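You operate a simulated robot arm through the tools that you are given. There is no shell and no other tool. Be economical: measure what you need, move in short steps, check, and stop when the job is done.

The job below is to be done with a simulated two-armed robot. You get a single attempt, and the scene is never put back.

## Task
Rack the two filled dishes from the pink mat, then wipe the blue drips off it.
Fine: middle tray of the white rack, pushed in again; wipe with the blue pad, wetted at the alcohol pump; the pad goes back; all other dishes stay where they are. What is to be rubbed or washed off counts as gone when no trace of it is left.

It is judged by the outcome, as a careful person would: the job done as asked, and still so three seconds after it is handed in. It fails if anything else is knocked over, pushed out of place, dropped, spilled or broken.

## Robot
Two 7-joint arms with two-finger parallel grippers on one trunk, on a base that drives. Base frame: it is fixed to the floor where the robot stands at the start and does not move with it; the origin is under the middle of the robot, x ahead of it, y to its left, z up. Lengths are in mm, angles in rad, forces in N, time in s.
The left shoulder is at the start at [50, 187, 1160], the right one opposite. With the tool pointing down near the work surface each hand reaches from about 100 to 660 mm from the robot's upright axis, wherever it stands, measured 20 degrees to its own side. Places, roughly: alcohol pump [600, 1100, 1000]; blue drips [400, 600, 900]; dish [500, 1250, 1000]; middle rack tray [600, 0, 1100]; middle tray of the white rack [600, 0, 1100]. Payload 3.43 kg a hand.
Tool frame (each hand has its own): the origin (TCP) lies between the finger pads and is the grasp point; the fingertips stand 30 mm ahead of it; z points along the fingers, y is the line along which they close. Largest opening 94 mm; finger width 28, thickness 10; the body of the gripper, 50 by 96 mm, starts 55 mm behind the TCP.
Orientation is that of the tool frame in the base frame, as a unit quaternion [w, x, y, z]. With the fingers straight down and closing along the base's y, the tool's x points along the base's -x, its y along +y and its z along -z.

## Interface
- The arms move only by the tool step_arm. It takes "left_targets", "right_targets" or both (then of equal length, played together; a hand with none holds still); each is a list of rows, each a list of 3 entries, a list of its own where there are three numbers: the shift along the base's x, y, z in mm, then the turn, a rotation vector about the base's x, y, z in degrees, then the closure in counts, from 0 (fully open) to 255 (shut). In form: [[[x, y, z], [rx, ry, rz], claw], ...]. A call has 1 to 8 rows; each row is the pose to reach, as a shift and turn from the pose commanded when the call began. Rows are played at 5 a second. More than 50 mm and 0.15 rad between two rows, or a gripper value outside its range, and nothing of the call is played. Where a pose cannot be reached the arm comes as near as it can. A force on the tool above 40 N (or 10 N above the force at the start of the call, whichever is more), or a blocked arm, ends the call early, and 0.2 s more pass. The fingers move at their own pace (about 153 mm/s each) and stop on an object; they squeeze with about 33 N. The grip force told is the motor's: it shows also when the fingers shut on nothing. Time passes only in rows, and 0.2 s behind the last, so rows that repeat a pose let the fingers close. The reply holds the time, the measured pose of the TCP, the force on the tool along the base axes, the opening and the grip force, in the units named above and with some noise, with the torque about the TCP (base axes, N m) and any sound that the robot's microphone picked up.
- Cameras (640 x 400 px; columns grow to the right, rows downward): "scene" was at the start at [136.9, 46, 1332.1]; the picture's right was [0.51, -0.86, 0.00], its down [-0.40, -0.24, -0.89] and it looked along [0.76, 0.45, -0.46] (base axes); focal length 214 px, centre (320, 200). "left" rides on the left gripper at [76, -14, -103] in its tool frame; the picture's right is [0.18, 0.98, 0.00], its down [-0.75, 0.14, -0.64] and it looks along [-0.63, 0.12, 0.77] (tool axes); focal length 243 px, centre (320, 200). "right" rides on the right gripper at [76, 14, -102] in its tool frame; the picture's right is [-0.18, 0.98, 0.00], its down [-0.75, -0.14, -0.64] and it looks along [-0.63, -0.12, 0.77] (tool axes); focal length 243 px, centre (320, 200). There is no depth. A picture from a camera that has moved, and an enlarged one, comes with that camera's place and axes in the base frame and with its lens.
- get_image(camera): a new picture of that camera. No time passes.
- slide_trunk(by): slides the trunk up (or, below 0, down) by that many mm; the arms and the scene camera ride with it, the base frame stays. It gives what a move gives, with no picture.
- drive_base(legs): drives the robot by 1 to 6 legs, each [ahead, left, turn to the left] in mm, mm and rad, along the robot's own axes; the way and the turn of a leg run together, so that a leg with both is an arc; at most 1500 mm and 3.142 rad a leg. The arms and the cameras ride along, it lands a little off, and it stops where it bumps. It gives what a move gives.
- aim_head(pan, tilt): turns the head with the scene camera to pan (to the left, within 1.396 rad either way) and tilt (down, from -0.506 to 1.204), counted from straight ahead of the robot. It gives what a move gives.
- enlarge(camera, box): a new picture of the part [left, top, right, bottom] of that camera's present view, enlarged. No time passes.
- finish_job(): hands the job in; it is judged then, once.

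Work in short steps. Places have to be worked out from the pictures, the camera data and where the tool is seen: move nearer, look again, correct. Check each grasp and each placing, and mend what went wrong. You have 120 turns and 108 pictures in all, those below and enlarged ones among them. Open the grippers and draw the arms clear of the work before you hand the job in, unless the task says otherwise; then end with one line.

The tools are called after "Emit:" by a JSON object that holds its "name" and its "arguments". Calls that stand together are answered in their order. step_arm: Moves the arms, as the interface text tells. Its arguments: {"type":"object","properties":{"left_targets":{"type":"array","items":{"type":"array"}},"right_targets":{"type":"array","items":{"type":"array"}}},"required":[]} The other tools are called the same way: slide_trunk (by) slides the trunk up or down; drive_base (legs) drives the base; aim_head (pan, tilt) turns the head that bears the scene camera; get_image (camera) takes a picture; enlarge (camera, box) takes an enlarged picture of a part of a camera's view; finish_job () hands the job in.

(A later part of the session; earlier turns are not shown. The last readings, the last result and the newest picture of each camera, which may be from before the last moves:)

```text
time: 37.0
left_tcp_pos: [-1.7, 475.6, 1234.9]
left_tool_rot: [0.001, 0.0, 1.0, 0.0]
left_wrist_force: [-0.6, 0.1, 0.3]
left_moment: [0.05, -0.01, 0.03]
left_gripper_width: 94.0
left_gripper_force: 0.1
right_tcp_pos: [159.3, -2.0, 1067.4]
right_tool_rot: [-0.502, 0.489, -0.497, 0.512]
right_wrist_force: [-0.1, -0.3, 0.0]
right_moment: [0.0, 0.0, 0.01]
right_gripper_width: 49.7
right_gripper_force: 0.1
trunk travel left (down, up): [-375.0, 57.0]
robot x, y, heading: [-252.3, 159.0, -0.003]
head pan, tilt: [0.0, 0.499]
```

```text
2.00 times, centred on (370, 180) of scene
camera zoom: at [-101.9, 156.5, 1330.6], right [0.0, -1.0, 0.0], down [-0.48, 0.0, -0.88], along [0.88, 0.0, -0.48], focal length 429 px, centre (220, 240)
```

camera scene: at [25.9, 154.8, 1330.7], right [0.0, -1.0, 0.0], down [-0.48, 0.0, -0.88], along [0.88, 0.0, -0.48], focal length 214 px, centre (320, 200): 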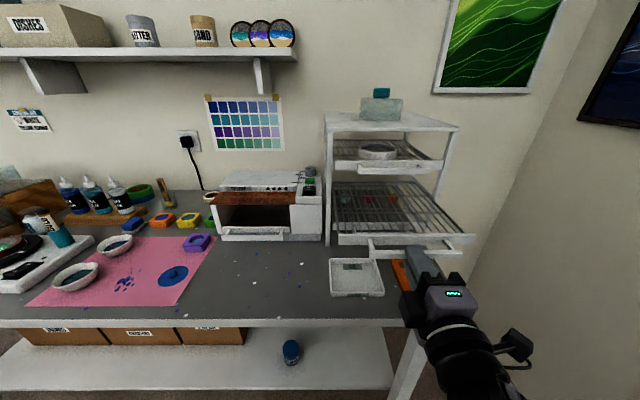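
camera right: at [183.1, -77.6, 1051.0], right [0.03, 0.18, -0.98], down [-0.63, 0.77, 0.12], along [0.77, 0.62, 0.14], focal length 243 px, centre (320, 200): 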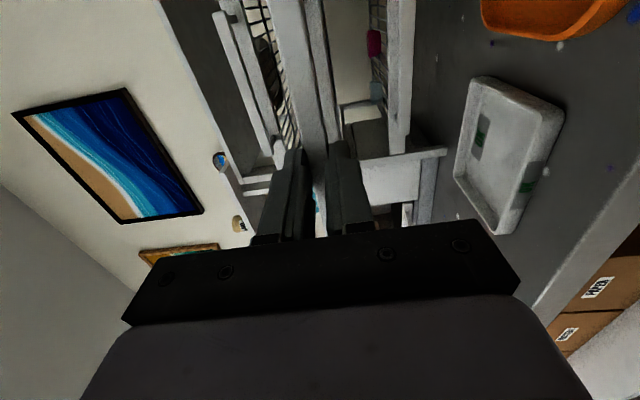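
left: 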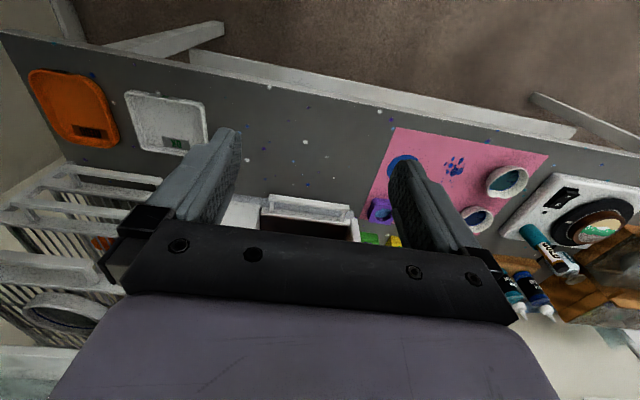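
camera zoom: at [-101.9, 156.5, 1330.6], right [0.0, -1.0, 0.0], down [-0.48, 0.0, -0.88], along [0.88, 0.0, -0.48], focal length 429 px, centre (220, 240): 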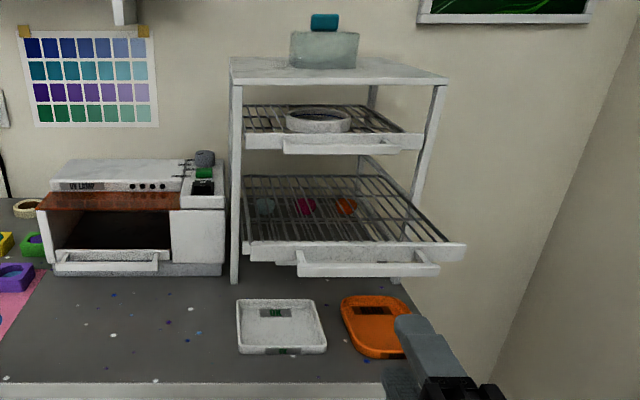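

The tray is open, empty, and level; the coloured bits lie on the bottom tray below. I raise the right hand as a clear parked pose (keeping it pointing forward for pushing the tray later).

Emit:
{"name": "step_arm", "arguments": {"right_targets": [[[0, -10, 25], [0, 0, 0], 255], [[0, -20, 50], [0, 0, 0], 255], [[0, -30, 75], [0, 0, 0], 255], [[0, -40, 100], [0, 0, 0], 255]]}}

Emit:
{"name": "drive_base", "arguments": {"legs": [[0, 400, 0]]}}

Emit:
{"name": "aim_head", "arguments": {"pan": 0.3, "tilt": 0.65}}

Emit:
{"name": "get_image", "arguments": {"camera": "scene"}}

```text
time: 38.0
left_tcp_pos: [-0.9, 474.1, 1234.7]
left_tool_rot: [0.001, -0.001, 1.0, -0.001]
left_wrist_force: [0.0, -0.3, 0.4]
left_moment: [-0.01, -0.01, -0.03]
left_gripper_width: 93.9
left_gripper_force: 0.1
right_tcp_pos: [199.2, -29.5, 1166.9]
right_tool_rot: [-0.501, 0.49, -0.498, 0.511]
right_wrist_force: [-0.8, 0.6, 0.1]
right_moment: [-0.03, 0.0, 0.01]
right_gripper_width: 0.1
right_gripper_force: 32.5
right hand out of reach, approached as far as the arm can: row 1, 2, 3, 4
trunk travel left (down, up): [-375.0, 57.0]
robot x, y, heading: [-250.3, 153.3, 0.002]
head pan, tilt: [0.0, 0.499]
```

```text
time: 40.5
left_tcp_pos: [-0.7, 878.1, 1235.3]
left_tool_rot: [0.001, 0.0, 1.0, 0.0]
left_wrist_force: [0.1, -1.1, 0.8]
left_moment: [0.01, -0.04, 0.01]
left_gripper_width: 94.1
left_gripper_force: 0.0
right_tcp_pos: [200.2, 372.6, 1166.7]
right_tool_rot: [-0.501, 0.489, -0.497, 0.512]
right_wrist_force: [-0.4, 0.4, -0.6]
right_moment: [0.0, -0.01, 0.01]
right_gripper_width: 0.0
right_gripper_force: 32.7
trunk travel left (down, up): [-375.0, 57.0]
robot x, y, heading: [-249.9, 563.2, -0.003]
head pan, tilt: [0.0, 0.499]
```

```text
time: 41.3
left_tcp_pos: [0.0, 877.6, 1235.1]
left_tool_rot: [0.002, 0.0, 1.0, 0.0]
left_wrist_force: [0.6, 0.5, 0.2]
left_moment: [0.01, 0.01, 0.01]
left_gripper_width: 94.1
left_gripper_force: 0.1
right_tcp_pos: [198.8, 372.7, 1167.3]
right_tool_rot: [-0.501, 0.49, -0.498, 0.512]
right_wrist_force: [-0.5, 1.0, 0.6]
right_moment: [-0.01, -0.03, 0.0]
right_gripper_width: 0.3
right_gripper_force: 32.6
trunk travel left (down, up): [-375.0, 57.0]
robot x, y, heading: [-249.4, 564.0, 0.003]
head pan, tilt: [0.3, 0.649]
```

```text
77 pictures are left
camera scene: at [-108.6, 584.6, 1317.1], right [0.29, -0.96, 0.0], down [-0.58, -0.18, -0.8], along [0.76, 0.23, -0.6], focal length 214 px, centre (320, 200)
```

scene: 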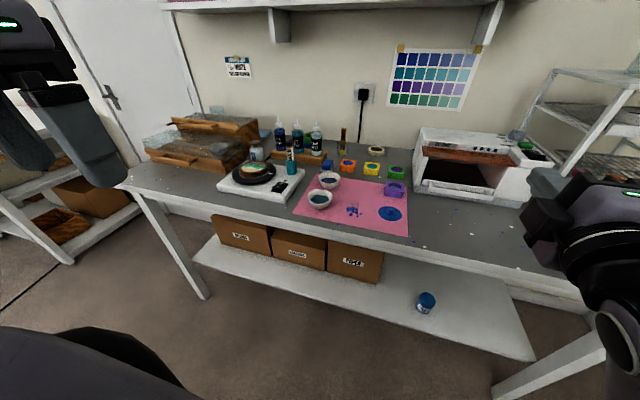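

I drive nearer the mat with the left hand over the dishes' side.

Emit:
{"name": "drive_base", "arguments": {"legs": [[0, -60, 0], [215, 0, 0]]}}

Emit:
{"name": "aim_head", "arguments": {"pan": 0.45, "tilt": 0.8}}

Emit:
{"name": "get_image", "arguments": {"camera": "scene"}}

Emit:
{"name": "get_image", "arguments": {"camera": "left"}}

```text
time: 43.5
left_tcp_pos: [213.4, 817.3, 1234.8]
left_tool_rot: [0.001, -0.001, 1.0, 0.0]
left_wrist_force: [0.8, -0.2, 0.1]
left_moment: [-0.03, 0.02, -0.01]
left_gripper_width: 94.0
left_gripper_force: 0.1
right_tcp_pos: [414.0, 312.5, 1166.8]
right_tool_rot: [-0.502, 0.49, -0.496, 0.511]
right_wrist_force: [-0.4, 0.7, 0.1]
right_moment: [0.04, -0.01, -0.01]
right_gripper_width: 0.0
right_gripper_force: 33.0
trunk travel left (down, up): [-375.0, 57.0]
robot x, y, heading: [-37.6, 498.4, 0.003]
head pan, tilt: [0.3, 0.649]
```

```text
time: 44.2
left_tcp_pos: [212.1, 818.6, 1235.4]
left_tool_rot: [0.001, -0.002, 1.0, 0.0]
left_wrist_force: [-0.5, -0.4, 0.0]
left_moment: [0.03, 0.0, 0.01]
left_gripper_width: 93.9
left_gripper_force: 0.0
right_tcp_pos: [412.7, 313.8, 1168.0]
right_tool_rot: [-0.502, 0.49, -0.497, 0.511]
right_wrist_force: [-0.1, -0.1, -0.2]
right_moment: [-0.02, 0.03, -0.02]
right_gripper_width: 0.0
right_gripper_force: 33.1
trunk travel left (down, up): [-375.0, 57.0]
robot x, y, heading: [-37.3, 498.8, -0.005]
head pan, tilt: [0.45, 0.799]
```

```text
76 pictures are left
camera scene: at [94.5, 534.3, 1304.5], right [0.44, -0.9, 0.0], down [-0.64, -0.31, -0.7], along [0.63, 0.3, -0.72], focal length 214 px, centre (320, 200)
```

scene: 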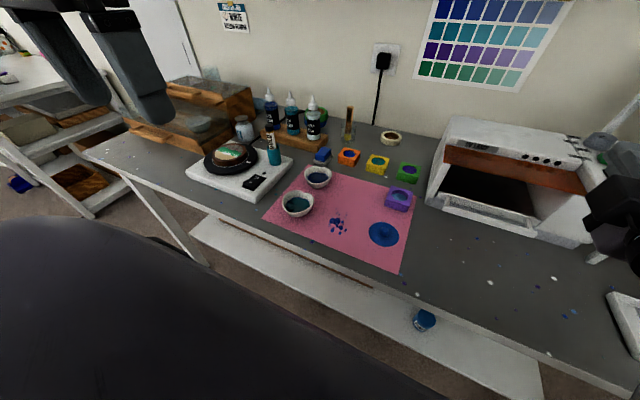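

```text
75 pictures are left
camera left: at [136.2, 804.0, 1336.3], right [-0.19, 0.98, 0.0], down [0.75, 0.14, 0.64], along [0.63, 0.12, -0.77], focal length 243 px, centre (320, 200)
```

left: 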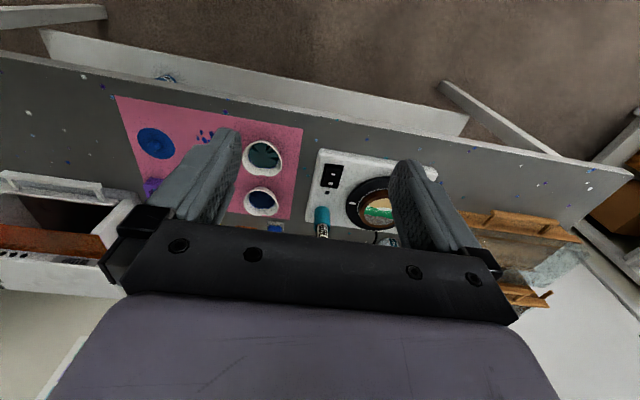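

Triangulated: dish A (teal) at about [393,739], dish B (blue) at [505,739]. I bring the left hand above dish A and look.

Emit:
{"name": "step_arm", "arguments": {"left_targets": [[[30, -13, -20], [0, 0, 0], 0], [[60, -26, -40], [0, 0, 0], 0], [[90, -40, -60], [0, 0, 0], 0], [[120, -53, -80], [0, 0, 0], 0], [[150, -66, -110], [0, 0, 0], 0], [[181, -79, -145], [0, 0, 0], 0], [[181, -79, -180], [0, 0, 0], 0]]}}

Emit:
{"name": "get_image", "arguments": {"camera": "left"}}

Emit:
{"name": "enlarge", "arguments": {"camera": "scene", "box": [240, 130, 400, 260]}}

```text
time: 45.8
left_tcp_pos: [390.8, 738.2, 1054.1]
left_tool_rot: [0.001, -0.001, 1.0, 0.0]
left_wrist_force: [-0.1, 0.5, -0.3]
left_moment: [0.0, 0.01, 0.02]
left_gripper_width: 94.0
left_gripper_force: 0.1
right_tcp_pos: [413.5, 312.6, 1166.4]
right_tool_rot: [-0.502, 0.49, -0.496, 0.511]
right_wrist_force: [-0.5, -0.4, -0.3]
right_moment: [0.0, 0.02, 0.01]
right_gripper_width: 0.2
right_gripper_force: 33.1
trunk travel left (down, up): [-375.0, 57.0]
robot x, y, heading: [-36.3, 501.4, 0.002]
head pan, tilt: [0.45, 0.799]
```

```text
74 pictures are left
camera left: at [315.7, 724.1, 1154.7], right [-0.19, 0.98, 0.0], down [0.75, 0.14, 0.64], along [0.63, 0.12, -0.77], focal length 243 px, centre (320, 200)
```

left: 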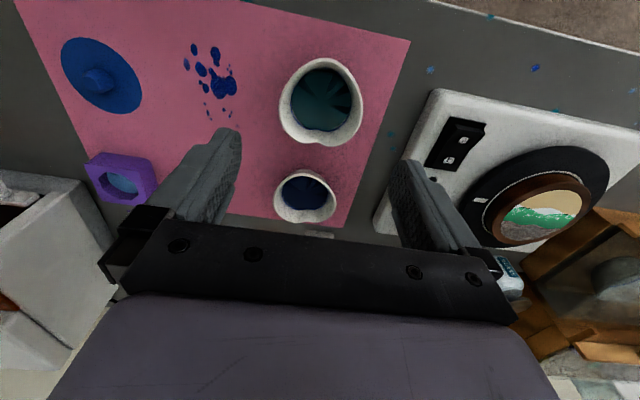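

```text
3.08 times, centred on (320, 195) of scene
camera zoom: at [94.5, 534.6, 1304.5], right [0.44, -0.9, 0.0], down [-0.65, -0.31, -0.7], along [0.63, 0.3, -0.72], focal length 660 px, centre (320, 215)
```

zoom: 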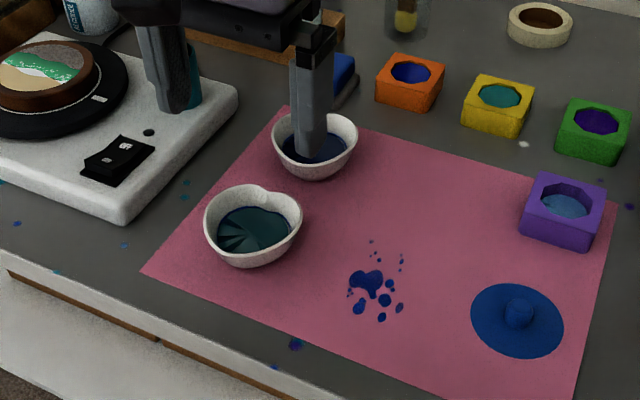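

Dish A is centred under the hand at about y=739, heart-shaped, 79 mm wide. I lower to just above the rim and look again before descending around it.

Emit:
{"name": "step_arm", "arguments": {"left_targets": [[[2, 1, -30], [0, 0, 0], 0], [[2, 1, -60], [0, 0, 0], 0], [[2, 1, -85], [0, 0, 0], 0]]}}

Emit:
{"name": "get_image", "arguments": {"camera": "left"}}

Emit:
{"name": "enlarge", "arguments": {"camera": "scene", "box": [240, 130, 400, 260]}}

```text
time: 46.6
left_tcp_pos: [394.7, 740.4, 969.8]
left_tool_rot: [0.001, -0.001, 1.0, 0.0]
left_wrist_force: [-0.2, 0.8, -0.1]
left_moment: [-0.02, 0.04, -0.01]
left_gripper_width: 94.0
left_gripper_force: 0.0
right_tcp_pos: [414.4, 312.7, 1167.1]
right_tool_rot: [-0.502, 0.491, -0.497, 0.51]
right_wrist_force: [0.0, 0.8, -0.2]
right_moment: [0.02, -0.01, -0.02]
right_gripper_width: 0.0
right_gripper_force: 32.7
trunk travel left (down, up): [-375.0, 57.0]
robot x, y, heading: [-33.6, 502.0, -0.002]
head pan, tilt: [0.45, 0.799]
```

```text
72 pictures are left
camera left: at [318.4, 725.4, 1071.1], right [-0.19, 0.98, 0.0], down [0.75, 0.14, 0.64], along [0.63, 0.12, -0.77], focal length 243 px, centre (320, 200)
```

left: 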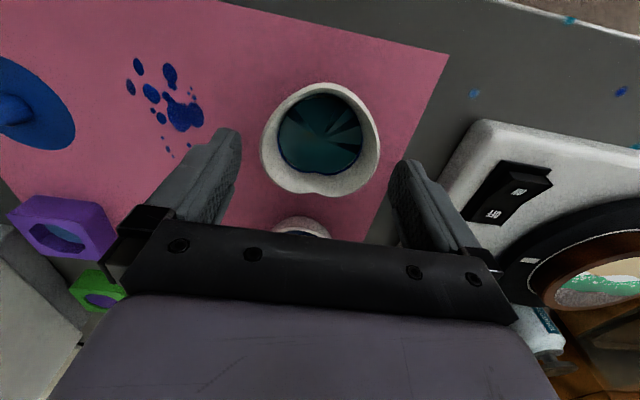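

```text
3.08 times, centred on (320, 195) of scene
camera zoom: at [94.7, 534.4, 1304.5], right [0.44, -0.9, 0.0], down [-0.65, -0.31, -0.7], along [0.63, 0.3, -0.72], focal length 660 px, centre (320, 215)
```

zoom: 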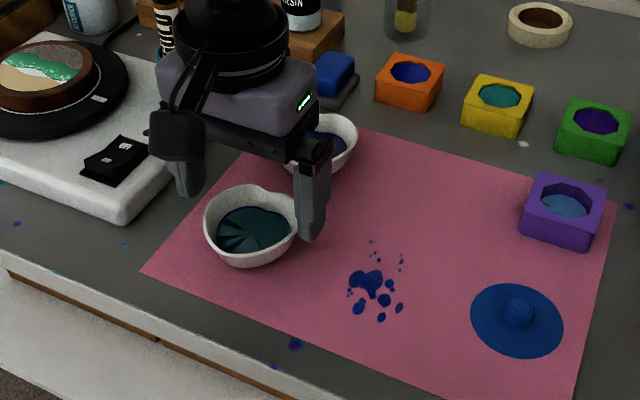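

Alignment is good (dish centre ≈ [390,739]). I go down around the dish and close slowly.

Emit:
{"name": "step_arm", "arguments": {"left_targets": [[[-3, -1, -15], [0, 0, 0], 0], [[-3, -1, -30], [0, 0, 0], 0], [[-3, -1, -41], [0, 0, 0], 0], [[-3, -1, -41], [0, 0, 0], 0]]}}

Emit:
{"name": "get_image", "arguments": {"camera": "left"}}

Emit:
{"name": "enlarge", "arguments": {"camera": "scene", "box": [240, 130, 400, 260]}}

```text
time: 47.6
left_tcp_pos: [391.9, 738.2, 929.9]
left_tool_rot: [0.002, -0.001, 1.0, -0.001]
left_wrist_force: [-0.8, 0.5, 3.0]
left_moment: [0.11, 0.08, 0.0]
left_gripper_width: 93.9
left_gripper_force: 0.0
right_tcp_pos: [413.2, 312.0, 1167.3]
right_tool_rot: [-0.502, 0.491, -0.497, 0.511]
right_wrist_force: [0.2, 0.0, 0.7]
right_moment: [-0.01, -0.02, 0.01]
right_gripper_width: 0.0
right_gripper_force: 32.7
trunk travel left (down, up): [-375.0, 57.0]
robot x, y, heading: [-37.0, 500.1, -0.004]
head pan, tilt: [0.45, 0.799]
```

```text
70 pictures are left
camera left: at [315.6, 724.2, 1031.1], right [-0.19, 0.98, 0.0], down [0.75, 0.14, 0.64], along [0.63, 0.12, -0.77], focal length 243 px, centre (320, 200)
```

left: 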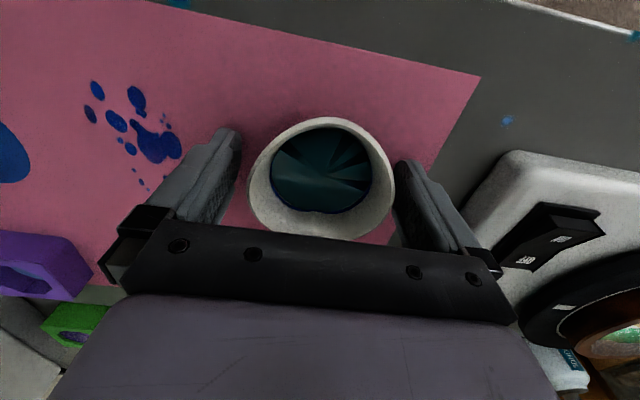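

```text
3.08 times, centred on (320, 195) of scene
camera zoom: at [94.1, 534.3, 1304.6], right [0.44, -0.9, 0.0], down [-0.64, -0.31, -0.7], along [0.63, 0.3, -0.72], focal length 660 px, centre (320, 215)
```

zoom: 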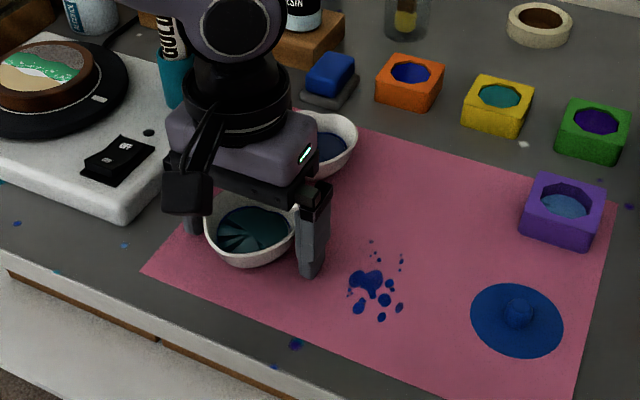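

Fingers straddle the dish with even gaps. I raise 2 mm and close.

Emit:
{"name": "step_arm", "arguments": {"left_targets": [[[0, 1, 2], [0, 0, 0], 20], [[0, 1, 2], [0, 0, 0], 60], [[0, 1, 2], [0, 0, 0], 120], [[0, 1, 2], [0, 0, 0], 255], [[0, 1, 2], [0, 0, 0], 255]]}}

Emit:
{"name": "get_image", "arguments": {"camera": "left"}}

```text
time: 48.8
left_tcp_pos: [391.4, 739.0, 932.2]
left_tool_rot: [0.001, -0.002, 1.0, 0.0]
left_wrist_force: [0.0, -0.3, 0.3]
left_moment: [-0.01, 0.01, -0.02]
left_gripper_width: 76.6
left_gripper_force: 33.0
right_tcp_pos: [414.9, 312.9, 1166.1]
right_tool_rot: [-0.502, 0.49, -0.496, 0.511]
right_wrist_force: [-1.4, 0.7, -0.6]
right_moment: [0.02, -0.01, -0.01]
right_gripper_width: 0.0
right_gripper_force: 33.1
trunk travel left (down, up): [-375.0, 57.0]
robot x, y, heading: [-34.4, 496.9, 0.003]
head pan, tilt: [0.45, 0.799]
```

```text
68 pictures are left
camera left: at [315.7, 725.6, 1032.5], right [-0.19, 0.98, 0.0], down [0.75, 0.14, 0.64], along [0.63, 0.12, -0.77], focal length 243 px, centre (320, 200)
```

left: 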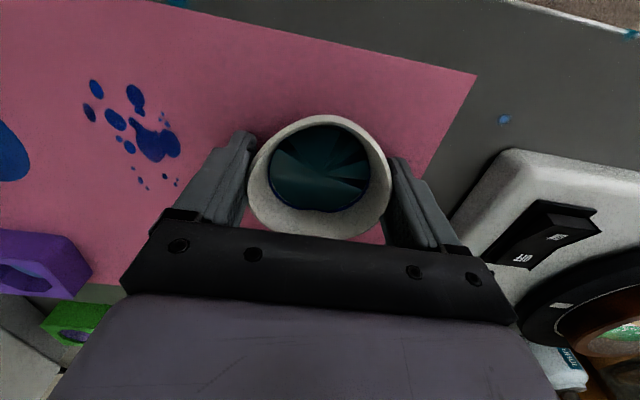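

Gripped at 76.6 mm. I lift slowly and check that the dish comes level.

Emit:
{"name": "step_arm", "arguments": {"left_targets": [[[0, 0, 6], [0, 0, 0], 255], [[0, 0, 15], [0, 0, 0], 255], [[0, 0, 28], [0, 0, 0], 255], [[0, 0, 45], [0, 0, 0], 255], [[0, 0, 65], [0, 0, 0], 255], [[0, 0, 80], [0, 0, 0], 255]]}}

Emit:
{"name": "get_image", "arguments": {"camera": "left"}}

Emit:
{"name": "enlarge", "arguments": {"camera": "scene", "box": [240, 130, 400, 260]}}

```text
time: 50.2
left_tcp_pos: [391.7, 739.3, 1011.9]
left_tool_rot: [0.001, -0.001, 1.0, 0.001]
left_wrist_force: [-0.3, 0.6, -0.9]
left_moment: [-0.02, 0.01, 0.0]
left_gripper_width: 76.8
left_gripper_force: 33.0
right_tcp_pos: [414.2, 313.1, 1167.6]
right_tool_rot: [-0.502, 0.49, -0.497, 0.511]
right_wrist_force: [0.2, 0.7, 0.0]
right_moment: [0.02, -0.03, -0.02]
right_gripper_width: 0.0
right_gripper_force: 33.2
trunk travel left (down, up): [-375.0, 57.0]
robot x, y, heading: [-36.1, 499.1, 0.003]
head pan, tilt: [0.45, 0.799]
```

```text
67 pictures are left
camera left: at [316.7, 725.1, 1112.8], right [-0.19, 0.98, 0.0], down [0.75, 0.14, 0.64], along [0.63, 0.12, -0.77], focal length 243 px, centre (320, 200)
```

left: 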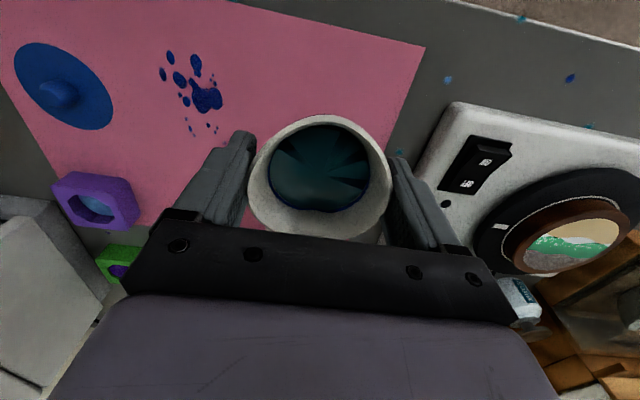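

```text
3.08 times, centred on (320, 195) of scene
camera zoom: at [94.4, 534.4, 1304.5], right [0.44, -0.9, 0.0], down [-0.65, -0.31, -0.7], along [0.63, 0.3, -0.72], focal length 660 px, centre (320, 215)
```

zoom: 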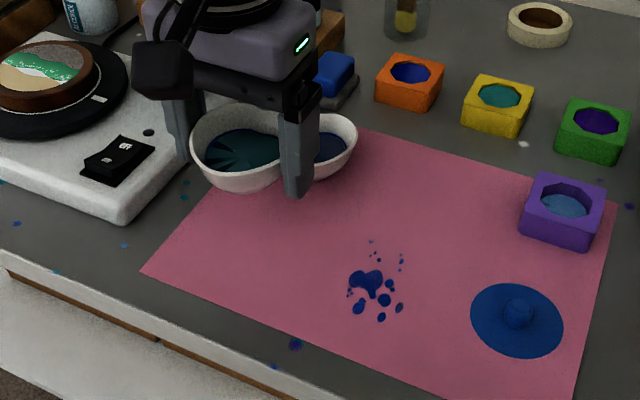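

The dish is held level with no spill. I raise it to travel height.

Emit:
{"name": "step_arm", "arguments": {"left_targets": [[[0, 0, 20], [0, 0, 0], 255], [[0, 0, 45], [0, 0, 0], 255], [[0, 0, 70], [0, 0, 0], 255], [[0, 0, 95], [0, 0, 0], 255], [[0, 0, 120], [0, 0, 0], 255], [[0, 0, 145], [0, 0, 0], 255], [[0, 0, 170], [0, 0, 0], 255], [[0, 0, 190], [0, 0, 0], 255]]}}

Emit:
{"name": "drive_base", "arguments": {"legs": [[-200, 0, 0], [0, -690, 0]]}}

Emit:
{"name": "aim_head", "arguments": {"pan": 0.35, "tilt": 0.5}}

Emit:
{"name": "get_image", "arguments": {"camera": "scene"}}

Emit:
{"name": "get_image", "arguments": {"camera": "left"}}

```text
time: 52.0
left_tcp_pos: [392.6, 739.9, 1200.3]
left_tool_rot: [0.002, 0.0, 1.0, -0.001]
left_wrist_force: [-0.1, 0.1, -0.5]
left_moment: [0.01, -0.01, 0.02]
left_gripper_width: 76.5
left_gripper_force: 33.0
right_tcp_pos: [412.5, 312.3, 1166.6]
right_tool_rot: [-0.503, 0.489, -0.497, 0.511]
right_wrist_force: [-0.5, 1.4, 0.3]
right_moment: [-0.02, 0.0, 0.01]
right_gripper_width: 0.1
right_gripper_force: 32.7
trunk travel left (down, up): [-375.0, 57.0]
robot x, y, heading: [-36.8, 500.5, -0.005]
head pan, tilt: [0.45, 0.799]
```

```text
time: 56.7
left_tcp_pos: [184.8, 97.8, 1200.5]
left_tool_rot: [0.001, 0.001, 1.0, -0.001]
left_wrist_force: [-1.1, -0.1, -1.0]
left_moment: [-0.01, -0.01, -0.03]
left_gripper_width: 76.8
left_gripper_force: 33.1
right_tcp_pos: [205.0, -328.9, 1167.1]
right_tool_rot: [-0.5, 0.489, -0.499, 0.512]
right_wrist_force: [0.7, -0.5, 0.1]
right_moment: [0.01, 0.01, 0.0]
right_gripper_width: 0.1
right_gripper_force: 32.3
trunk travel left (down, up): [-375.0, 57.0]
robot x, y, heading: [-246.4, -139.8, -0.002]
head pan, tilt: [0.45, 0.799]
stopped in leg 2: the robot was blocked; the commanded pose is now the measured one
```

```text
time: 57.5
left_tcp_pos: [185.0, 97.9, 1200.2]
left_tool_rot: [0.001, 0.001, 1.0, 0.0]
left_wrist_force: [-0.7, 0.5, -1.8]
left_moment: [-0.01, 0.01, 0.02]
left_gripper_width: 76.7
left_gripper_force: 33.0
right_tcp_pos: [205.8, -329.7, 1166.5]
right_tool_rot: [-0.501, 0.489, -0.499, 0.511]
right_wrist_force: [0.0, 0.1, 0.9]
right_moment: [0.0, -0.02, 0.0]
right_gripper_width: 0.2
right_gripper_force: 32.6
trunk travel left (down, up): [-375.0, 57.0]
robot x, y, heading: [-242.6, -135.5, -0.0]
head pan, tilt: [0.351, 0.499]
```

```text
65 pictures are left
camera scene: at [-100.2, -110.2, 1330.4], right [0.34, -0.94, 0.0], down [-0.45, -0.16, -0.88], along [0.82, 0.3, -0.48], focal length 214 px, centre (320, 200)
```

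scene: 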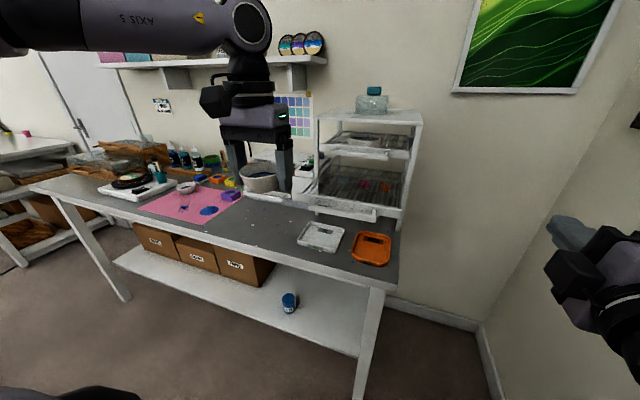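

```text
64 pictures are left
camera left: at [109.4, 84.2, 1301.6], right [-0.18, 0.98, 0.0], down [0.75, 0.14, 0.64], along [0.63, 0.12, -0.77], focal length 243 px, centre (320, 200)
```

left: 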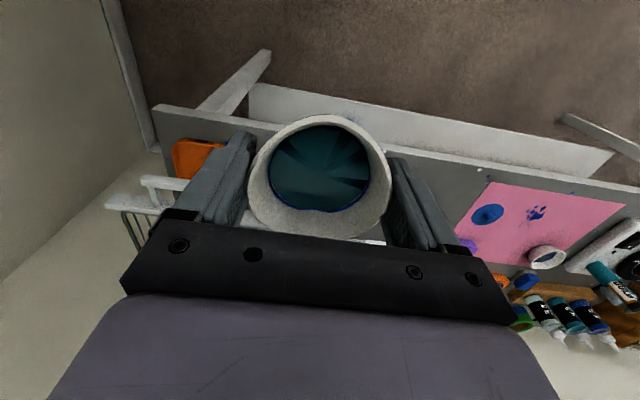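

Blocked at the right, likely the right elbow near the wall; the dish is fine. I step off 10 mm, and inspect the tray geometry from here.

Emit:
{"name": "drive_base", "arguments": {"legs": [[0, 12, 0]]}}

Emit:
{"name": "enlarge", "arguments": {"camera": "scene", "box": [290, 90, 440, 270]}}

```text
time: 58.2
left_tcp_pos: [185.0, 109.8, 1201.8]
left_tool_rot: [0.002, 0.0, 1.0, -0.001]
left_wrist_force: [0.2, 0.0, -0.9]
left_moment: [-0.04, -0.05, 0.03]
left_gripper_width: 76.5
left_gripper_force: 33.1
right_tcp_pos: [205.5, -316.9, 1167.6]
right_tool_rot: [-0.501, 0.489, -0.498, 0.512]
right_wrist_force: [0.4, 0.6, 0.4]
right_moment: [0.01, 0.0, -0.02]
right_gripper_width: 0.2
right_gripper_force: 33.2
trunk travel left (down, up): [-375.0, 57.0]
robot x, y, heading: [-241.6, -127.1, -0.001]
head pan, tilt: [0.351, 0.499]
```

```text
2.22 times, centred on (365, 180) of scene
camera zoom: at [-100.1, -98.0, 1330.4], right [0.34, -0.94, 0.0], down [-0.45, -0.16, -0.88], along [0.83, 0.3, -0.48], focal length 477 px, centre (220, 244)
```

zoom: 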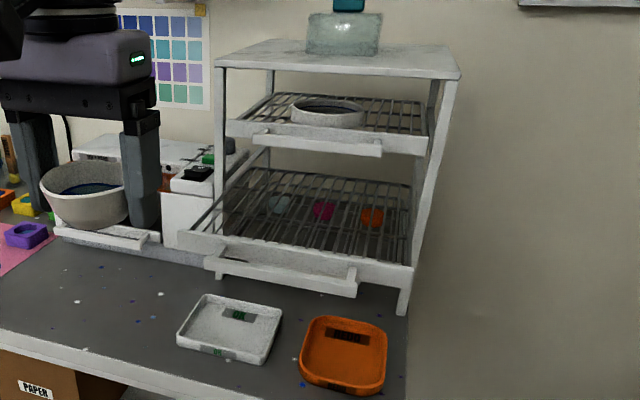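

The tray spans y≈-137..97 with its front plate at x≈318. I drive ahead and will place dish A at about [385,30].

Emit:
{"name": "drive_base", "arguments": {"legs": [[200, 0, 0]]}}

Emit:
{"name": "step_arm", "arguments": {"left_targets": [[[0, -20, 0], [0, 0, 0], 255], [[0, -40, 0], [0, 0, 0], 255], [[0, -60, 0], [0, 0, 0], 255], [[0, -78, 0], [0, 0, 0], 255], [[0, -78, -20], [0, 0, 0], 255]]}}

Emit:
{"name": "get_image", "arguments": {"camera": "scene"}}

Emit:
{"name": "get_image", "arguments": {"camera": "left"}}

```text
time: 59.2
left_tcp_pos: [221.9, 108.9, 1199.3]
left_tool_rot: [-0.001, 0.006, 1.0, -0.001]
left_wrist_force: [-1.2, 0.3, -0.4]
left_moment: [-0.02, -0.01, -0.03]
left_gripper_width: 76.8
left_gripper_force: 33.6
right_tcp_pos: [236.3, -318.3, 1168.4]
right_tool_rot: [-0.497, 0.487, -0.501, 0.515]
right_wrist_force: [0.0, -0.9, 0.0]
right_moment: [0.01, 0.02, 0.01]
right_gripper_width: 0.0
right_gripper_force: 32.1
trunk travel left (down, up): [-375.0, 57.0]
robot x, y, heading: [-208.7, -125.9, -0.012]
head pan, tilt: [0.351, 0.499]
stopped in leg 1: the robot was blocked; the commanded pose is now the measured one
```

```text
time: 60.4
left_tcp_pos: [224.2, 39.1, 1184.4]
left_tool_rot: [-0.001, 0.005, 1.0, 0.0]
left_wrist_force: [0.3, -0.6, 0.3]
left_moment: [-0.01, 0.01, 0.03]
left_gripper_width: 76.7
left_gripper_force: 33.0
left hand out of reach, approached as far as the arm can: row 4, 5
right_tcp_pos: [237.8, -319.9, 1166.4]
right_tool_rot: [-0.497, 0.487, -0.501, 0.515]
right_wrist_force: [0.2, -0.3, 0.1]
right_moment: [-0.02, 0.01, 0.0]
right_gripper_width: 0.0
right_gripper_force: 33.0
trunk travel left (down, up): [-375.0, 57.0]
robot x, y, heading: [-210.6, -127.1, -0.011]
head pan, tilt: [0.351, 0.499]
```

```text
62 pictures are left
camera scene: at [-64.8, -96.3, 1330.4], right [0.33, -0.94, 0.0], down [-0.45, -0.16, -0.88], along [0.83, 0.29, -0.48], focal length 214 px, centre (320, 200)
```

scene: 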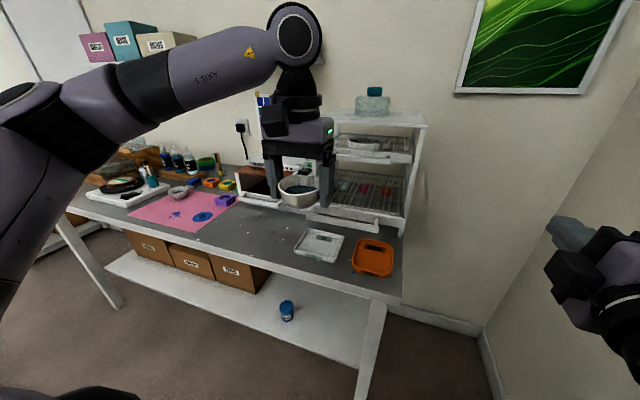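

```text
61 pictures are left
camera left: at [147.6, 26.0, 1285.7], right [-0.17, 0.98, 0.0], down [0.75, 0.13, 0.64], along [0.63, 0.11, -0.77], focal length 243 px, centre (320, 200)
```

left: 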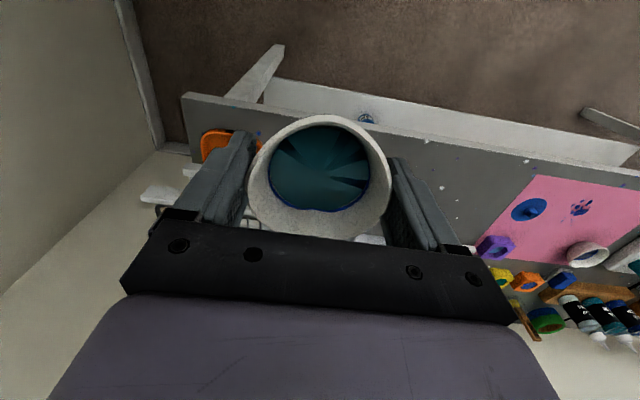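

The base is blocked to the right of the table and the left arm cannot reach inward enough. I look to the right to see what blocks.

Emit:
{"name": "aim_head", "arguments": {"pan": -0.8, "tilt": 0.8}}

Emit:
{"name": "get_image", "arguments": {"camera": "scene"}}

```text
time: 61.8
left_tcp_pos: [222.7, 38.8, 1184.7]
left_tool_rot: [0.0, 0.005, 1.0, -0.001]
left_wrist_force: [0.6, -0.6, -0.1]
left_moment: [0.01, -0.01, -0.01]
left_gripper_width: 76.8
left_gripper_force: 32.9
right_tcp_pos: [238.5, -319.0, 1166.6]
right_tool_rot: [-0.497, 0.486, -0.502, 0.515]
right_wrist_force: [0.1, -0.1, -0.5]
right_moment: [0.01, 0.0, -0.02]
right_gripper_width: 0.0
right_gripper_force: 33.2
trunk travel left (down, up): [-375.0, 57.0]
robot x, y, heading: [-211.1, -127.4, -0.016]
head pan, tilt: [-0.799, 0.799]
```

```text
60 pictures are left
camera scene: at [-95.2, -185.1, 1304.5], right [-0.73, -0.69, 0.0], down [-0.49, 0.52, -0.7], along [0.48, -0.51, -0.72], focal length 214 px, centre (320, 200)
```

scene: 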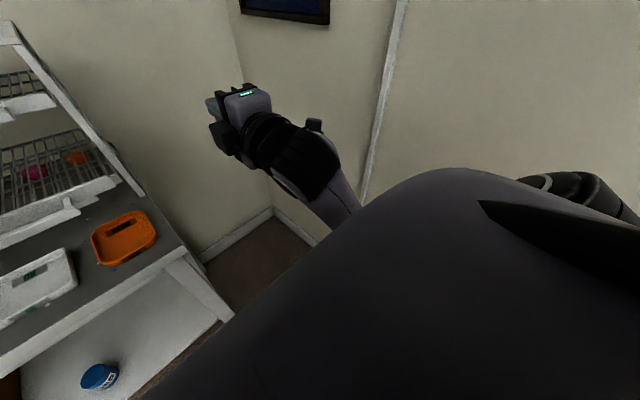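

The right elbow was brushing the side wall. I move left away from it, turn the robot slightly right, and approach so that the left hand comes over the tray.

Emit:
{"name": "drive_base", "arguments": {"legs": [[0, 127, 0], [0, 0, -0.284]]}}

Emit:
{"name": "aim_head", "arguments": {"pan": 0.3, "tilt": 0.55}}

```text
time: 64.0
left_tcp_pos: [253.6, 36.5, 1184.9]
left_tool_rot: [0.0, 0.146, 0.989, -0.001]
left_wrist_force: [-0.3, -0.5, -0.9]
left_moment: [0.01, 0.01, 0.01]
left_gripper_width: 76.6
left_gripper_force: 32.7
right_tcp_pos: [168.5, -311.5, 1165.9]
right_tool_rot: [-0.421, 0.411, -0.565, 0.579]
right_wrist_force: [0.0, 0.3, 0.1]
right_moment: [0.0, 0.01, -0.01]
right_gripper_width: 0.0
right_gripper_force: 33.1
trunk travel left (down, up): [-375.0, 57.0]
robot x, y, heading: [-206.4, 0.4, -0.294]
head pan, tilt: [-0.799, 0.799]
```

```text
time: 65.3
left_tcp_pos: [253.9, 37.7, 1183.8]
left_tool_rot: [-0.001, 0.146, 0.989, -0.001]
left_wrist_force: [0.4, -0.2, -0.9]
left_moment: [0.02, 0.04, -0.01]
left_gripper_width: 76.5
left_gripper_force: 32.4
right_tcp_pos: [167.8, -310.6, 1165.8]
right_tool_rot: [-0.42, 0.412, -0.565, 0.579]
right_wrist_force: [0.0, -0.4, -0.3]
right_moment: [0.02, -0.01, -0.06]
right_gripper_width: 0.0
right_gripper_force: 33.1
trunk travel left (down, up): [-375.0, 57.0]
robot x, y, heading: [-206.5, -0.2, -0.293]
head pan, tilt: [0.3, 0.55]
```

Now I drive so the dish goes to about [385,32].

Emit:
{"name": "drive_base", "arguments": {"legs": [[127, 33, 0]]}}

Emit:
{"name": "get_image", "arguments": {"camera": "scene"}}

Emit:
{"name": "get_image", "arguments": {"camera": "left"}}

```text
time: 66.6
left_tcp_pos: [386.5, 31.8, 1184.5]
left_tool_rot: [0.001, 0.147, 0.989, -0.001]
left_wrist_force: [0.5, 0.0, -1.3]
left_moment: [-0.03, 0.0, 0.02]
left_gripper_width: 76.8
left_gripper_force: 33.1
right_tcp_pos: [300.1, -317.3, 1166.2]
right_tool_rot: [-0.419, 0.411, -0.565, 0.58]
right_wrist_force: [1.2, -0.3, -0.8]
right_moment: [0.01, -0.03, 0.04]
right_gripper_width: 0.0
right_gripper_force: 33.2
trunk travel left (down, up): [-375.0, 57.0]
robot x, y, heading: [-77.2, -3.2, -0.296]
head pan, tilt: [0.3, 0.55]
```

```text
59 pictures are left
camera scene: at [70.8, -22.9, 1325.7], right [0.0, -1.0, 0.0], down [-0.52, 0.0, -0.85], along [0.85, 0.0, -0.52], focal length 214 px, centre (320, 200)
```

scene: 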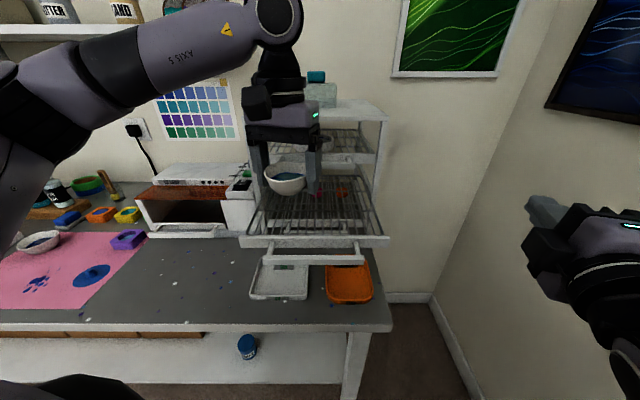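

```text
58 pictures are left
camera left: at [309.7, 39.8, 1285.6], right [0.11, 0.99, 0.0], down [0.76, -0.08, 0.64], along [0.64, -0.07, -0.77], focal length 243 px, centre (320, 200)
```

left: 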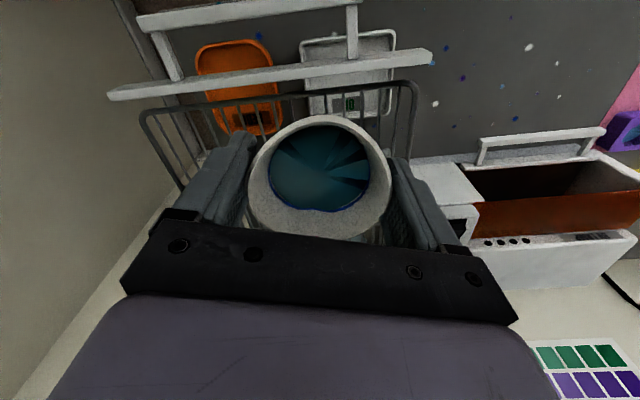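

Geometry check: wire floor starts at x≈375, plate at x≈352. I straighten the hand, lower to just above the plate, before moving in under the top tray's handle level.

Emit:
{"name": "step_arm", "arguments": {"left_targets": [[[0, 0, 0], [0, 0, 5.7], 255], [[0, 0, 0], [0, 0, 11.4], 255], [[0, 0, 0], [0, 0, 17], 255], [[0, 0, -20], [0, 0, 17], 255], [[0, 0, -40], [0, 0, 17], 255], [[0, 0, -48], [0, 0, 17], 255]]}}

Emit:
{"name": "get_image", "arguments": {"camera": "left"}}

Emit:
{"name": "enlarge", "arguments": {"camera": "scene", "box": [230, 90, 410, 270]}}

```text
time: 68.0
left_tcp_pos: [385.1, 31.1, 1136.4]
left_tool_rot: [0.0, -0.001, 1.0, -0.001]
left_wrist_force: [0.3, -0.5, -1.6]
left_moment: [-0.01, 0.02, -0.02]
left_gripper_width: 76.9
left_gripper_force: 33.5
right_tcp_pos: [298.6, -317.7, 1166.3]
right_tool_rot: [-0.42, 0.411, -0.564, 0.58]
right_wrist_force: [0.0, -0.9, -1.1]
right_moment: [0.0, -0.02, 0.02]
right_gripper_width: 0.0
right_gripper_force: 33.1
trunk travel left (down, up): [-375.0, 57.0]
robot x, y, heading: [-78.2, -0.3, -0.295]
head pan, tilt: [0.3, 0.55]
```

```text
57 pictures are left
camera left: at [309.5, 17.4, 1237.8], right [-0.19, 0.98, 0.0], down [0.75, 0.14, 0.64], along [0.63, 0.12, -0.77], focal length 243 px, centre (320, 200)
```

left: 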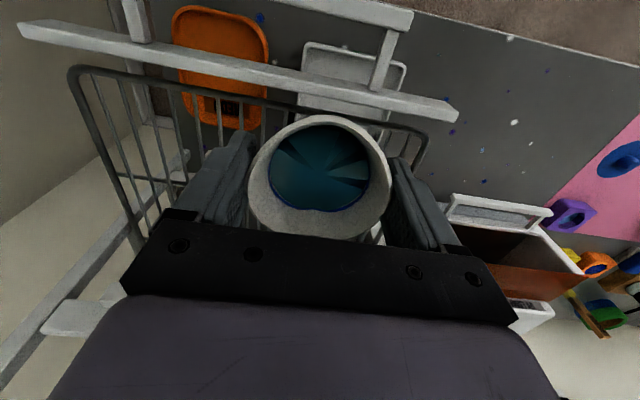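

```text
2.22 times, centred on (320, 180) of scene
camera zoom: at [70.0, -22.9, 1325.8], right [0.0, -1.0, 0.0], down [-0.52, 0.0, -0.85], along [0.85, 0.0, -0.52], focal length 477 px, centre (320, 244)
```

zoom: 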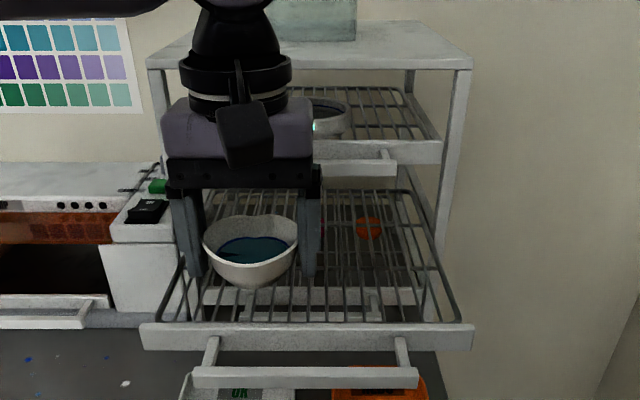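

Clear view: flat wire grid from x≈370, y −118..105. I move the dish in to about [418,44] at this height, then lower until contact.

Emit:
{"name": "step_arm", "arguments": {"left_targets": [[[11, 5, 0], [0, 0, 0], 255], [[22, 10, 0], [0, 0, 0], 255], [[33, 13, 0], [0, 0, 0], 255], [[33, 13, -8], [0, 0, 0], 255], [[33, 13, -14], [0, 0, 0], 255]]}}

Emit:
{"name": "enlarge", "arguments": {"camera": "scene", "box": [230, 90, 410, 270]}}

```text
time: 69.2
left_tcp_pos: [419.9, 43.3, 1122.9]
left_tool_rot: [0.001, -0.001, 1.0, -0.001]
left_wrist_force: [-0.1, 0.4, -1.1]
left_moment: [0.0, 0.0, 0.01]
left_gripper_width: 76.7
left_gripper_force: 32.9
right_tcp_pos: [298.7, -316.9, 1166.3]
right_tool_rot: [-0.42, 0.411, -0.566, 0.579]
right_wrist_force: [0.0, 0.0, -0.6]
right_moment: [-0.01, -0.01, 0.0]
right_gripper_width: 0.0
right_gripper_force: 32.8
trunk travel left (down, up): [-375.0, 57.0]
robot x, y, heading: [-78.6, -7.3, -0.295]
head pan, tilt: [0.3, 0.55]
```

```text
2.22 times, centred on (320, 180) of scene
camera zoom: at [70.1, -22.9, 1325.8], right [0.0, -1.0, 0.0], down [-0.52, 0.0, -0.85], along [0.85, 0.0, -0.52], focal length 477 px, centre (320, 244)
```

zoom: 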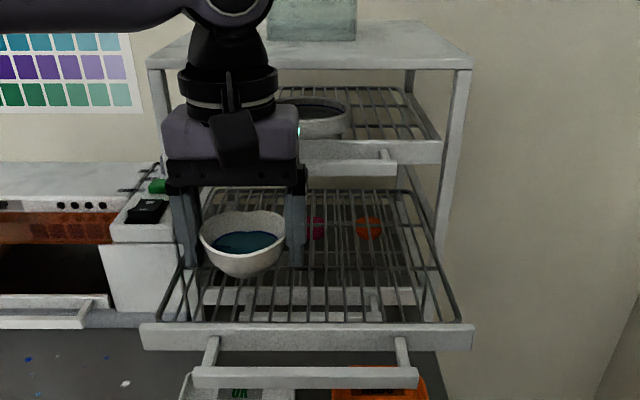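

Near the floor now; I lower in fine steps, watching the force.

Emit:
{"name": "step_arm", "arguments": {"left_targets": [[[0, 0, -2], [0, 0, 0], 255], [[0, 0, -4], [0, 0, 0], 255]]}}

Emit:
{"name": "step_arm", "arguments": {"left_targets": [[[0, 0, -2], [0, 0, 0], 255], [[0, 0, -4], [0, 0, 0], 255]]}}

```text
time: 69.8
left_tcp_pos: [418.8, 42.9, 1120.2]
left_tool_rot: [0.0, 0.0, 1.0, 0.0]
left_wrist_force: [0.0, 0.7, -1.1]
left_moment: [-0.01, 0.01, -0.01]
left_gripper_width: 76.5
left_gripper_force: 32.8
right_tcp_pos: [300.6, -317.0, 1166.6]
right_tool_rot: [-0.42, 0.41, -0.565, 0.58]
right_wrist_force: [0.1, 0.0, 0.7]
right_moment: [0.02, 0.01, -0.01]
right_gripper_width: 0.1
right_gripper_force: 32.8
trunk travel left (down, up): [-375.0, 57.0]
robot x, y, heading: [-74.3, -4.3, -0.297]
head pan, tilt: [0.3, 0.55]
```

```text
time: 70.4
left_tcp_pos: [416.7, 43.2, 1114.5]
left_tool_rot: [0.0, -0.001, 1.0, -0.001]
left_wrist_force: [0.2, 0.1, -0.6]
left_moment: [0.0, 0.0, 0.02]
left_gripper_width: 76.7
left_gripper_force: 33.2
right_tcp_pos: [299.4, -315.5, 1167.4]
right_tool_rot: [-0.42, 0.41, -0.565, 0.58]
right_wrist_force: [-0.1, 0.1, 0.5]
right_moment: [-0.05, 0.02, -0.01]
right_gripper_width: 0.0
right_gripper_force: 33.0
trunk travel left (down, up): [-375.0, 57.0]
robot x, y, heading: [-78.5, -9.5, -0.298]
head pan, tilt: [0.3, 0.55]
```

Emit:
{"name": "step_arm", "arguments": {"left_targets": [[[0, 0, -2], [0, 0, 0], 255], [[0, 0, -4], [0, 0, 0], 255]]}}

Emit:
{"name": "enlarge", "arguments": {"camera": "scene", "box": [280, 150, 380, 250]}}

```text
time: 71.0
left_tcp_pos: [418.9, 43.5, 1110.5]
left_tool_rot: [0.001, -0.001, 1.0, -0.001]
left_wrist_force: [0.1, -0.7, -1.6]
left_moment: [0.0, 0.0, 0.01]
left_gripper_width: 76.8
left_gripper_force: 33.0
right_tcp_pos: [299.7, -317.3, 1167.0]
right_tool_rot: [-0.42, 0.411, -0.564, 0.58]
right_wrist_force: [-0.3, 0.0, 0.3]
right_moment: [0.0, 0.02, 0.01]
right_gripper_width: 0.0
right_gripper_force: 33.6
trunk travel left (down, up): [-375.0, 57.0]
robot x, y, heading: [-76.5, -8.1, -0.297]
head pan, tilt: [0.3, 0.55]
```

```text
4.00 times, centred on (330, 200) of scene
camera zoom: at [70.0, -22.9, 1325.8], right [0.0, -1.0, 0.0], down [-0.52, 0.0, -0.85], along [0.85, 0.0, -0.52], focal length 858 px, centre (280, 200)
```

zoom: 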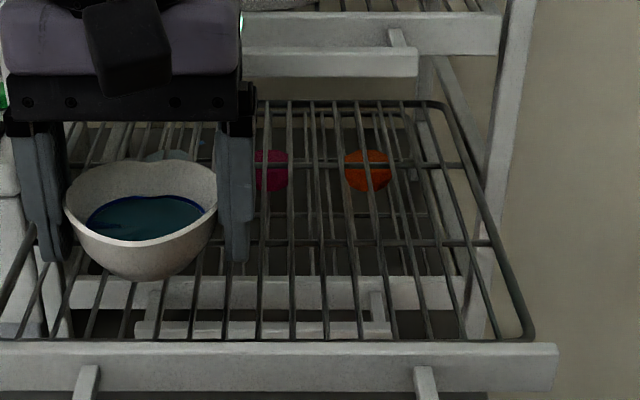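

Wires computed at z≈1067, so a few mm still remain. I continue lowering in fine steps.

Emit:
{"name": "step_arm", "arguments": {"left_targets": [[[0, 0, -2], [0, 0, 0], 255], [[0, 0, -4], [0, 0, 0], 255]]}}

Emit:
{"name": "step_arm", "arguments": {"left_targets": [[[0, 0, -2], [0, 0, 0], 255], [[0, 0, -4], [0, 0, 0], 255]]}}

```text
time: 71.6
left_tcp_pos: [418.2, 45.1, 1107.1]
left_tool_rot: [0.001, -0.001, 1.0, 0.0]
left_wrist_force: [-0.2, 0.7, -0.1]
left_moment: [-0.01, -0.01, -0.03]
left_gripper_width: 76.8
left_gripper_force: 32.9
right_tcp_pos: [299.4, -317.0, 1167.1]
right_tool_rot: [-0.42, 0.411, -0.565, 0.579]
right_wrist_force: [0.0, -0.5, 0.5]
right_moment: [-0.02, 0.0, 0.0]
right_gripper_width: 0.0
right_gripper_force: 32.5
trunk travel left (down, up): [-375.0, 57.0]
robot x, y, heading: [-74.6, -7.3, -0.296]
head pan, tilt: [0.3, 0.55]
```

```text
time: 72.2
left_tcp_pos: [417.7, 43.3, 1102.7]
left_tool_rot: [0.001, 0.0, 1.0, 0.0]
left_wrist_force: [0.1, -0.1, -1.3]
left_moment: [0.03, 0.03, 0.01]
left_gripper_width: 76.8
left_gripper_force: 33.1
right_tcp_pos: [300.7, -318.1, 1167.0]
right_tool_rot: [-0.419, 0.41, -0.566, 0.58]
right_wrist_force: [1.1, -0.1, -0.4]
right_moment: [0.02, 0.0, 0.01]
right_gripper_width: 0.0
right_gripper_force: 33.3
trunk travel left (down, up): [-375.0, 57.0]
robot x, y, heading: [-77.3, -5.1, -0.297]
head pan, tilt: [0.3, 0.55]
```

Emit:
{"name": "step_arm", "arguments": {"left_targets": [[[0, 0, -2], [0, 0, 0], 255], [[0, 0, -4], [0, 0, 0], 255]]}}

Emit:
{"name": "enlarge", "arguments": {"camera": "scene", "box": [280, 150, 380, 250]}}

```text
time: 72.8
left_tcp_pos: [419.0, 43.3, 1098.9]
left_tool_rot: [0.001, -0.001, 1.0, 0.0]
left_wrist_force: [0.9, -0.2, -0.7]
left_moment: [-0.01, 0.0, 0.0]
left_gripper_width: 76.7
left_gripper_force: 32.2
right_tcp_pos: [298.5, -317.6, 1165.8]
right_tool_rot: [-0.419, 0.411, -0.565, 0.58]
right_wrist_force: [0.3, 0.6, -0.1]
right_moment: [0.0, -0.03, -0.02]
right_gripper_width: 0.2
right_gripper_force: 33.0
trunk travel left (down, up): [-375.0, 57.0]
robot x, y, heading: [-75.9, -7.3, -0.298]
head pan, tilt: [0.3, 0.55]
```

```text
4.00 times, centred on (330, 200) of scene
camera zoom: at [70.1, -22.9, 1325.8], right [0.0, -1.0, 0.0], down [-0.52, 0.0, -0.85], along [0.85, 0.0, -0.52], focal length 858 px, centre (280, 200)
```

zoom: 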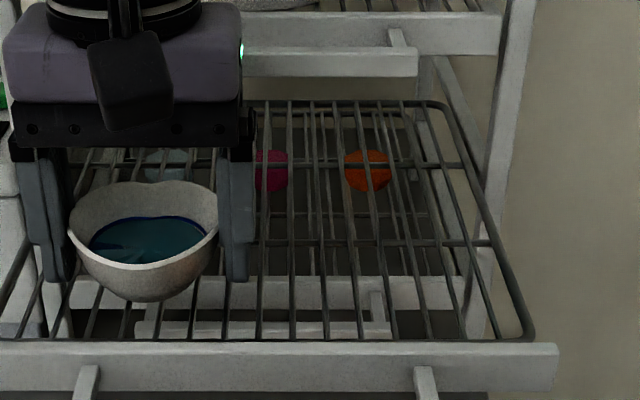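

Emit:
{"name": "step_arm", "arguments": {"left_targets": [[[0, 0, -2], [0, 0, 0], 255], [[0, 0, -3], [0, 0, 0], 255]]}}

Emit:
{"name": "step_arm", "arguments": {"left_targets": [[[0, 0, -2], [0, 0, 0], 255], [[0, 0, -3], [0, 0, 0], 255]]}}

Emit:
{"name": "get_image", "arguments": {"camera": "left"}}

```text
time: 73.4
left_tcp_pos: [418.5, 43.7, 1096.5]
left_tool_rot: [0.0, 0.0, 1.0, -0.001]
left_wrist_force: [1.0, 0.8, 4.6]
left_moment: [0.08, 0.01, -0.01]
left_gripper_width: 76.7
left_gripper_force: 32.9
right_tcp_pos: [297.9, -317.4, 1167.1]
right_tool_rot: [-0.42, 0.41, -0.565, 0.58]
right_wrist_force: [0.2, -0.2, -0.8]
right_moment: [0.02, 0.0, -0.03]
right_gripper_width: 0.0
right_gripper_force: 32.6
trunk travel left (down, up): [-375.0, 57.0]
robot x, y, heading: [-77.0, -0.5, -0.302]
head pan, tilt: [0.3, 0.55]
```

```text
time: 74.0
left_tcp_pos: [417.6, 44.3, 1095.7]
left_tool_rot: [0.004, -0.001, 1.0, -0.002]
left_wrist_force: [0.1, 2.5, 23.5]
left_moment: [0.07, 0.16, 0.0]
left_gripper_width: 76.5
left_gripper_force: 33.1
right_tcp_pos: [298.5, -317.9, 1167.1]
right_tool_rot: [-0.421, 0.41, -0.564, 0.58]
right_wrist_force: [-0.4, 0.2, 0.0]
right_moment: [0.03, -0.01, 0.02]
right_gripper_width: 0.2
right_gripper_force: 32.5
trunk travel left (down, up): [-375.0, 57.0]
robot x, y, heading: [-78.2, -7.3, -0.296]
head pan, tilt: [0.3, 0.55]
```

```text
52 pictures are left
camera left: at [340.8, 29.9, 1196.8], right [-0.19, 0.98, -0.01], down [0.75, 0.15, 0.65], along [0.64, 0.12, -0.76], focal length 243 px, centre (320, 200)
```

left: 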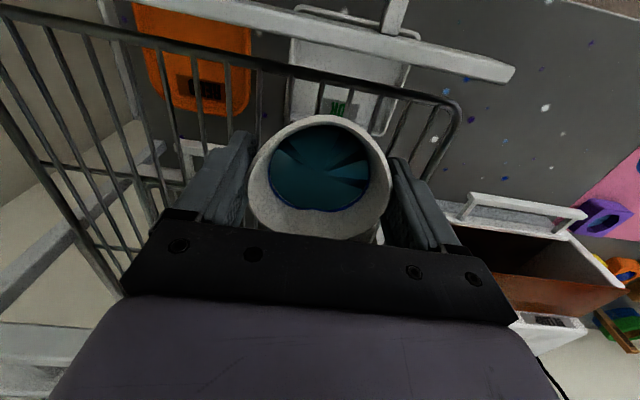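

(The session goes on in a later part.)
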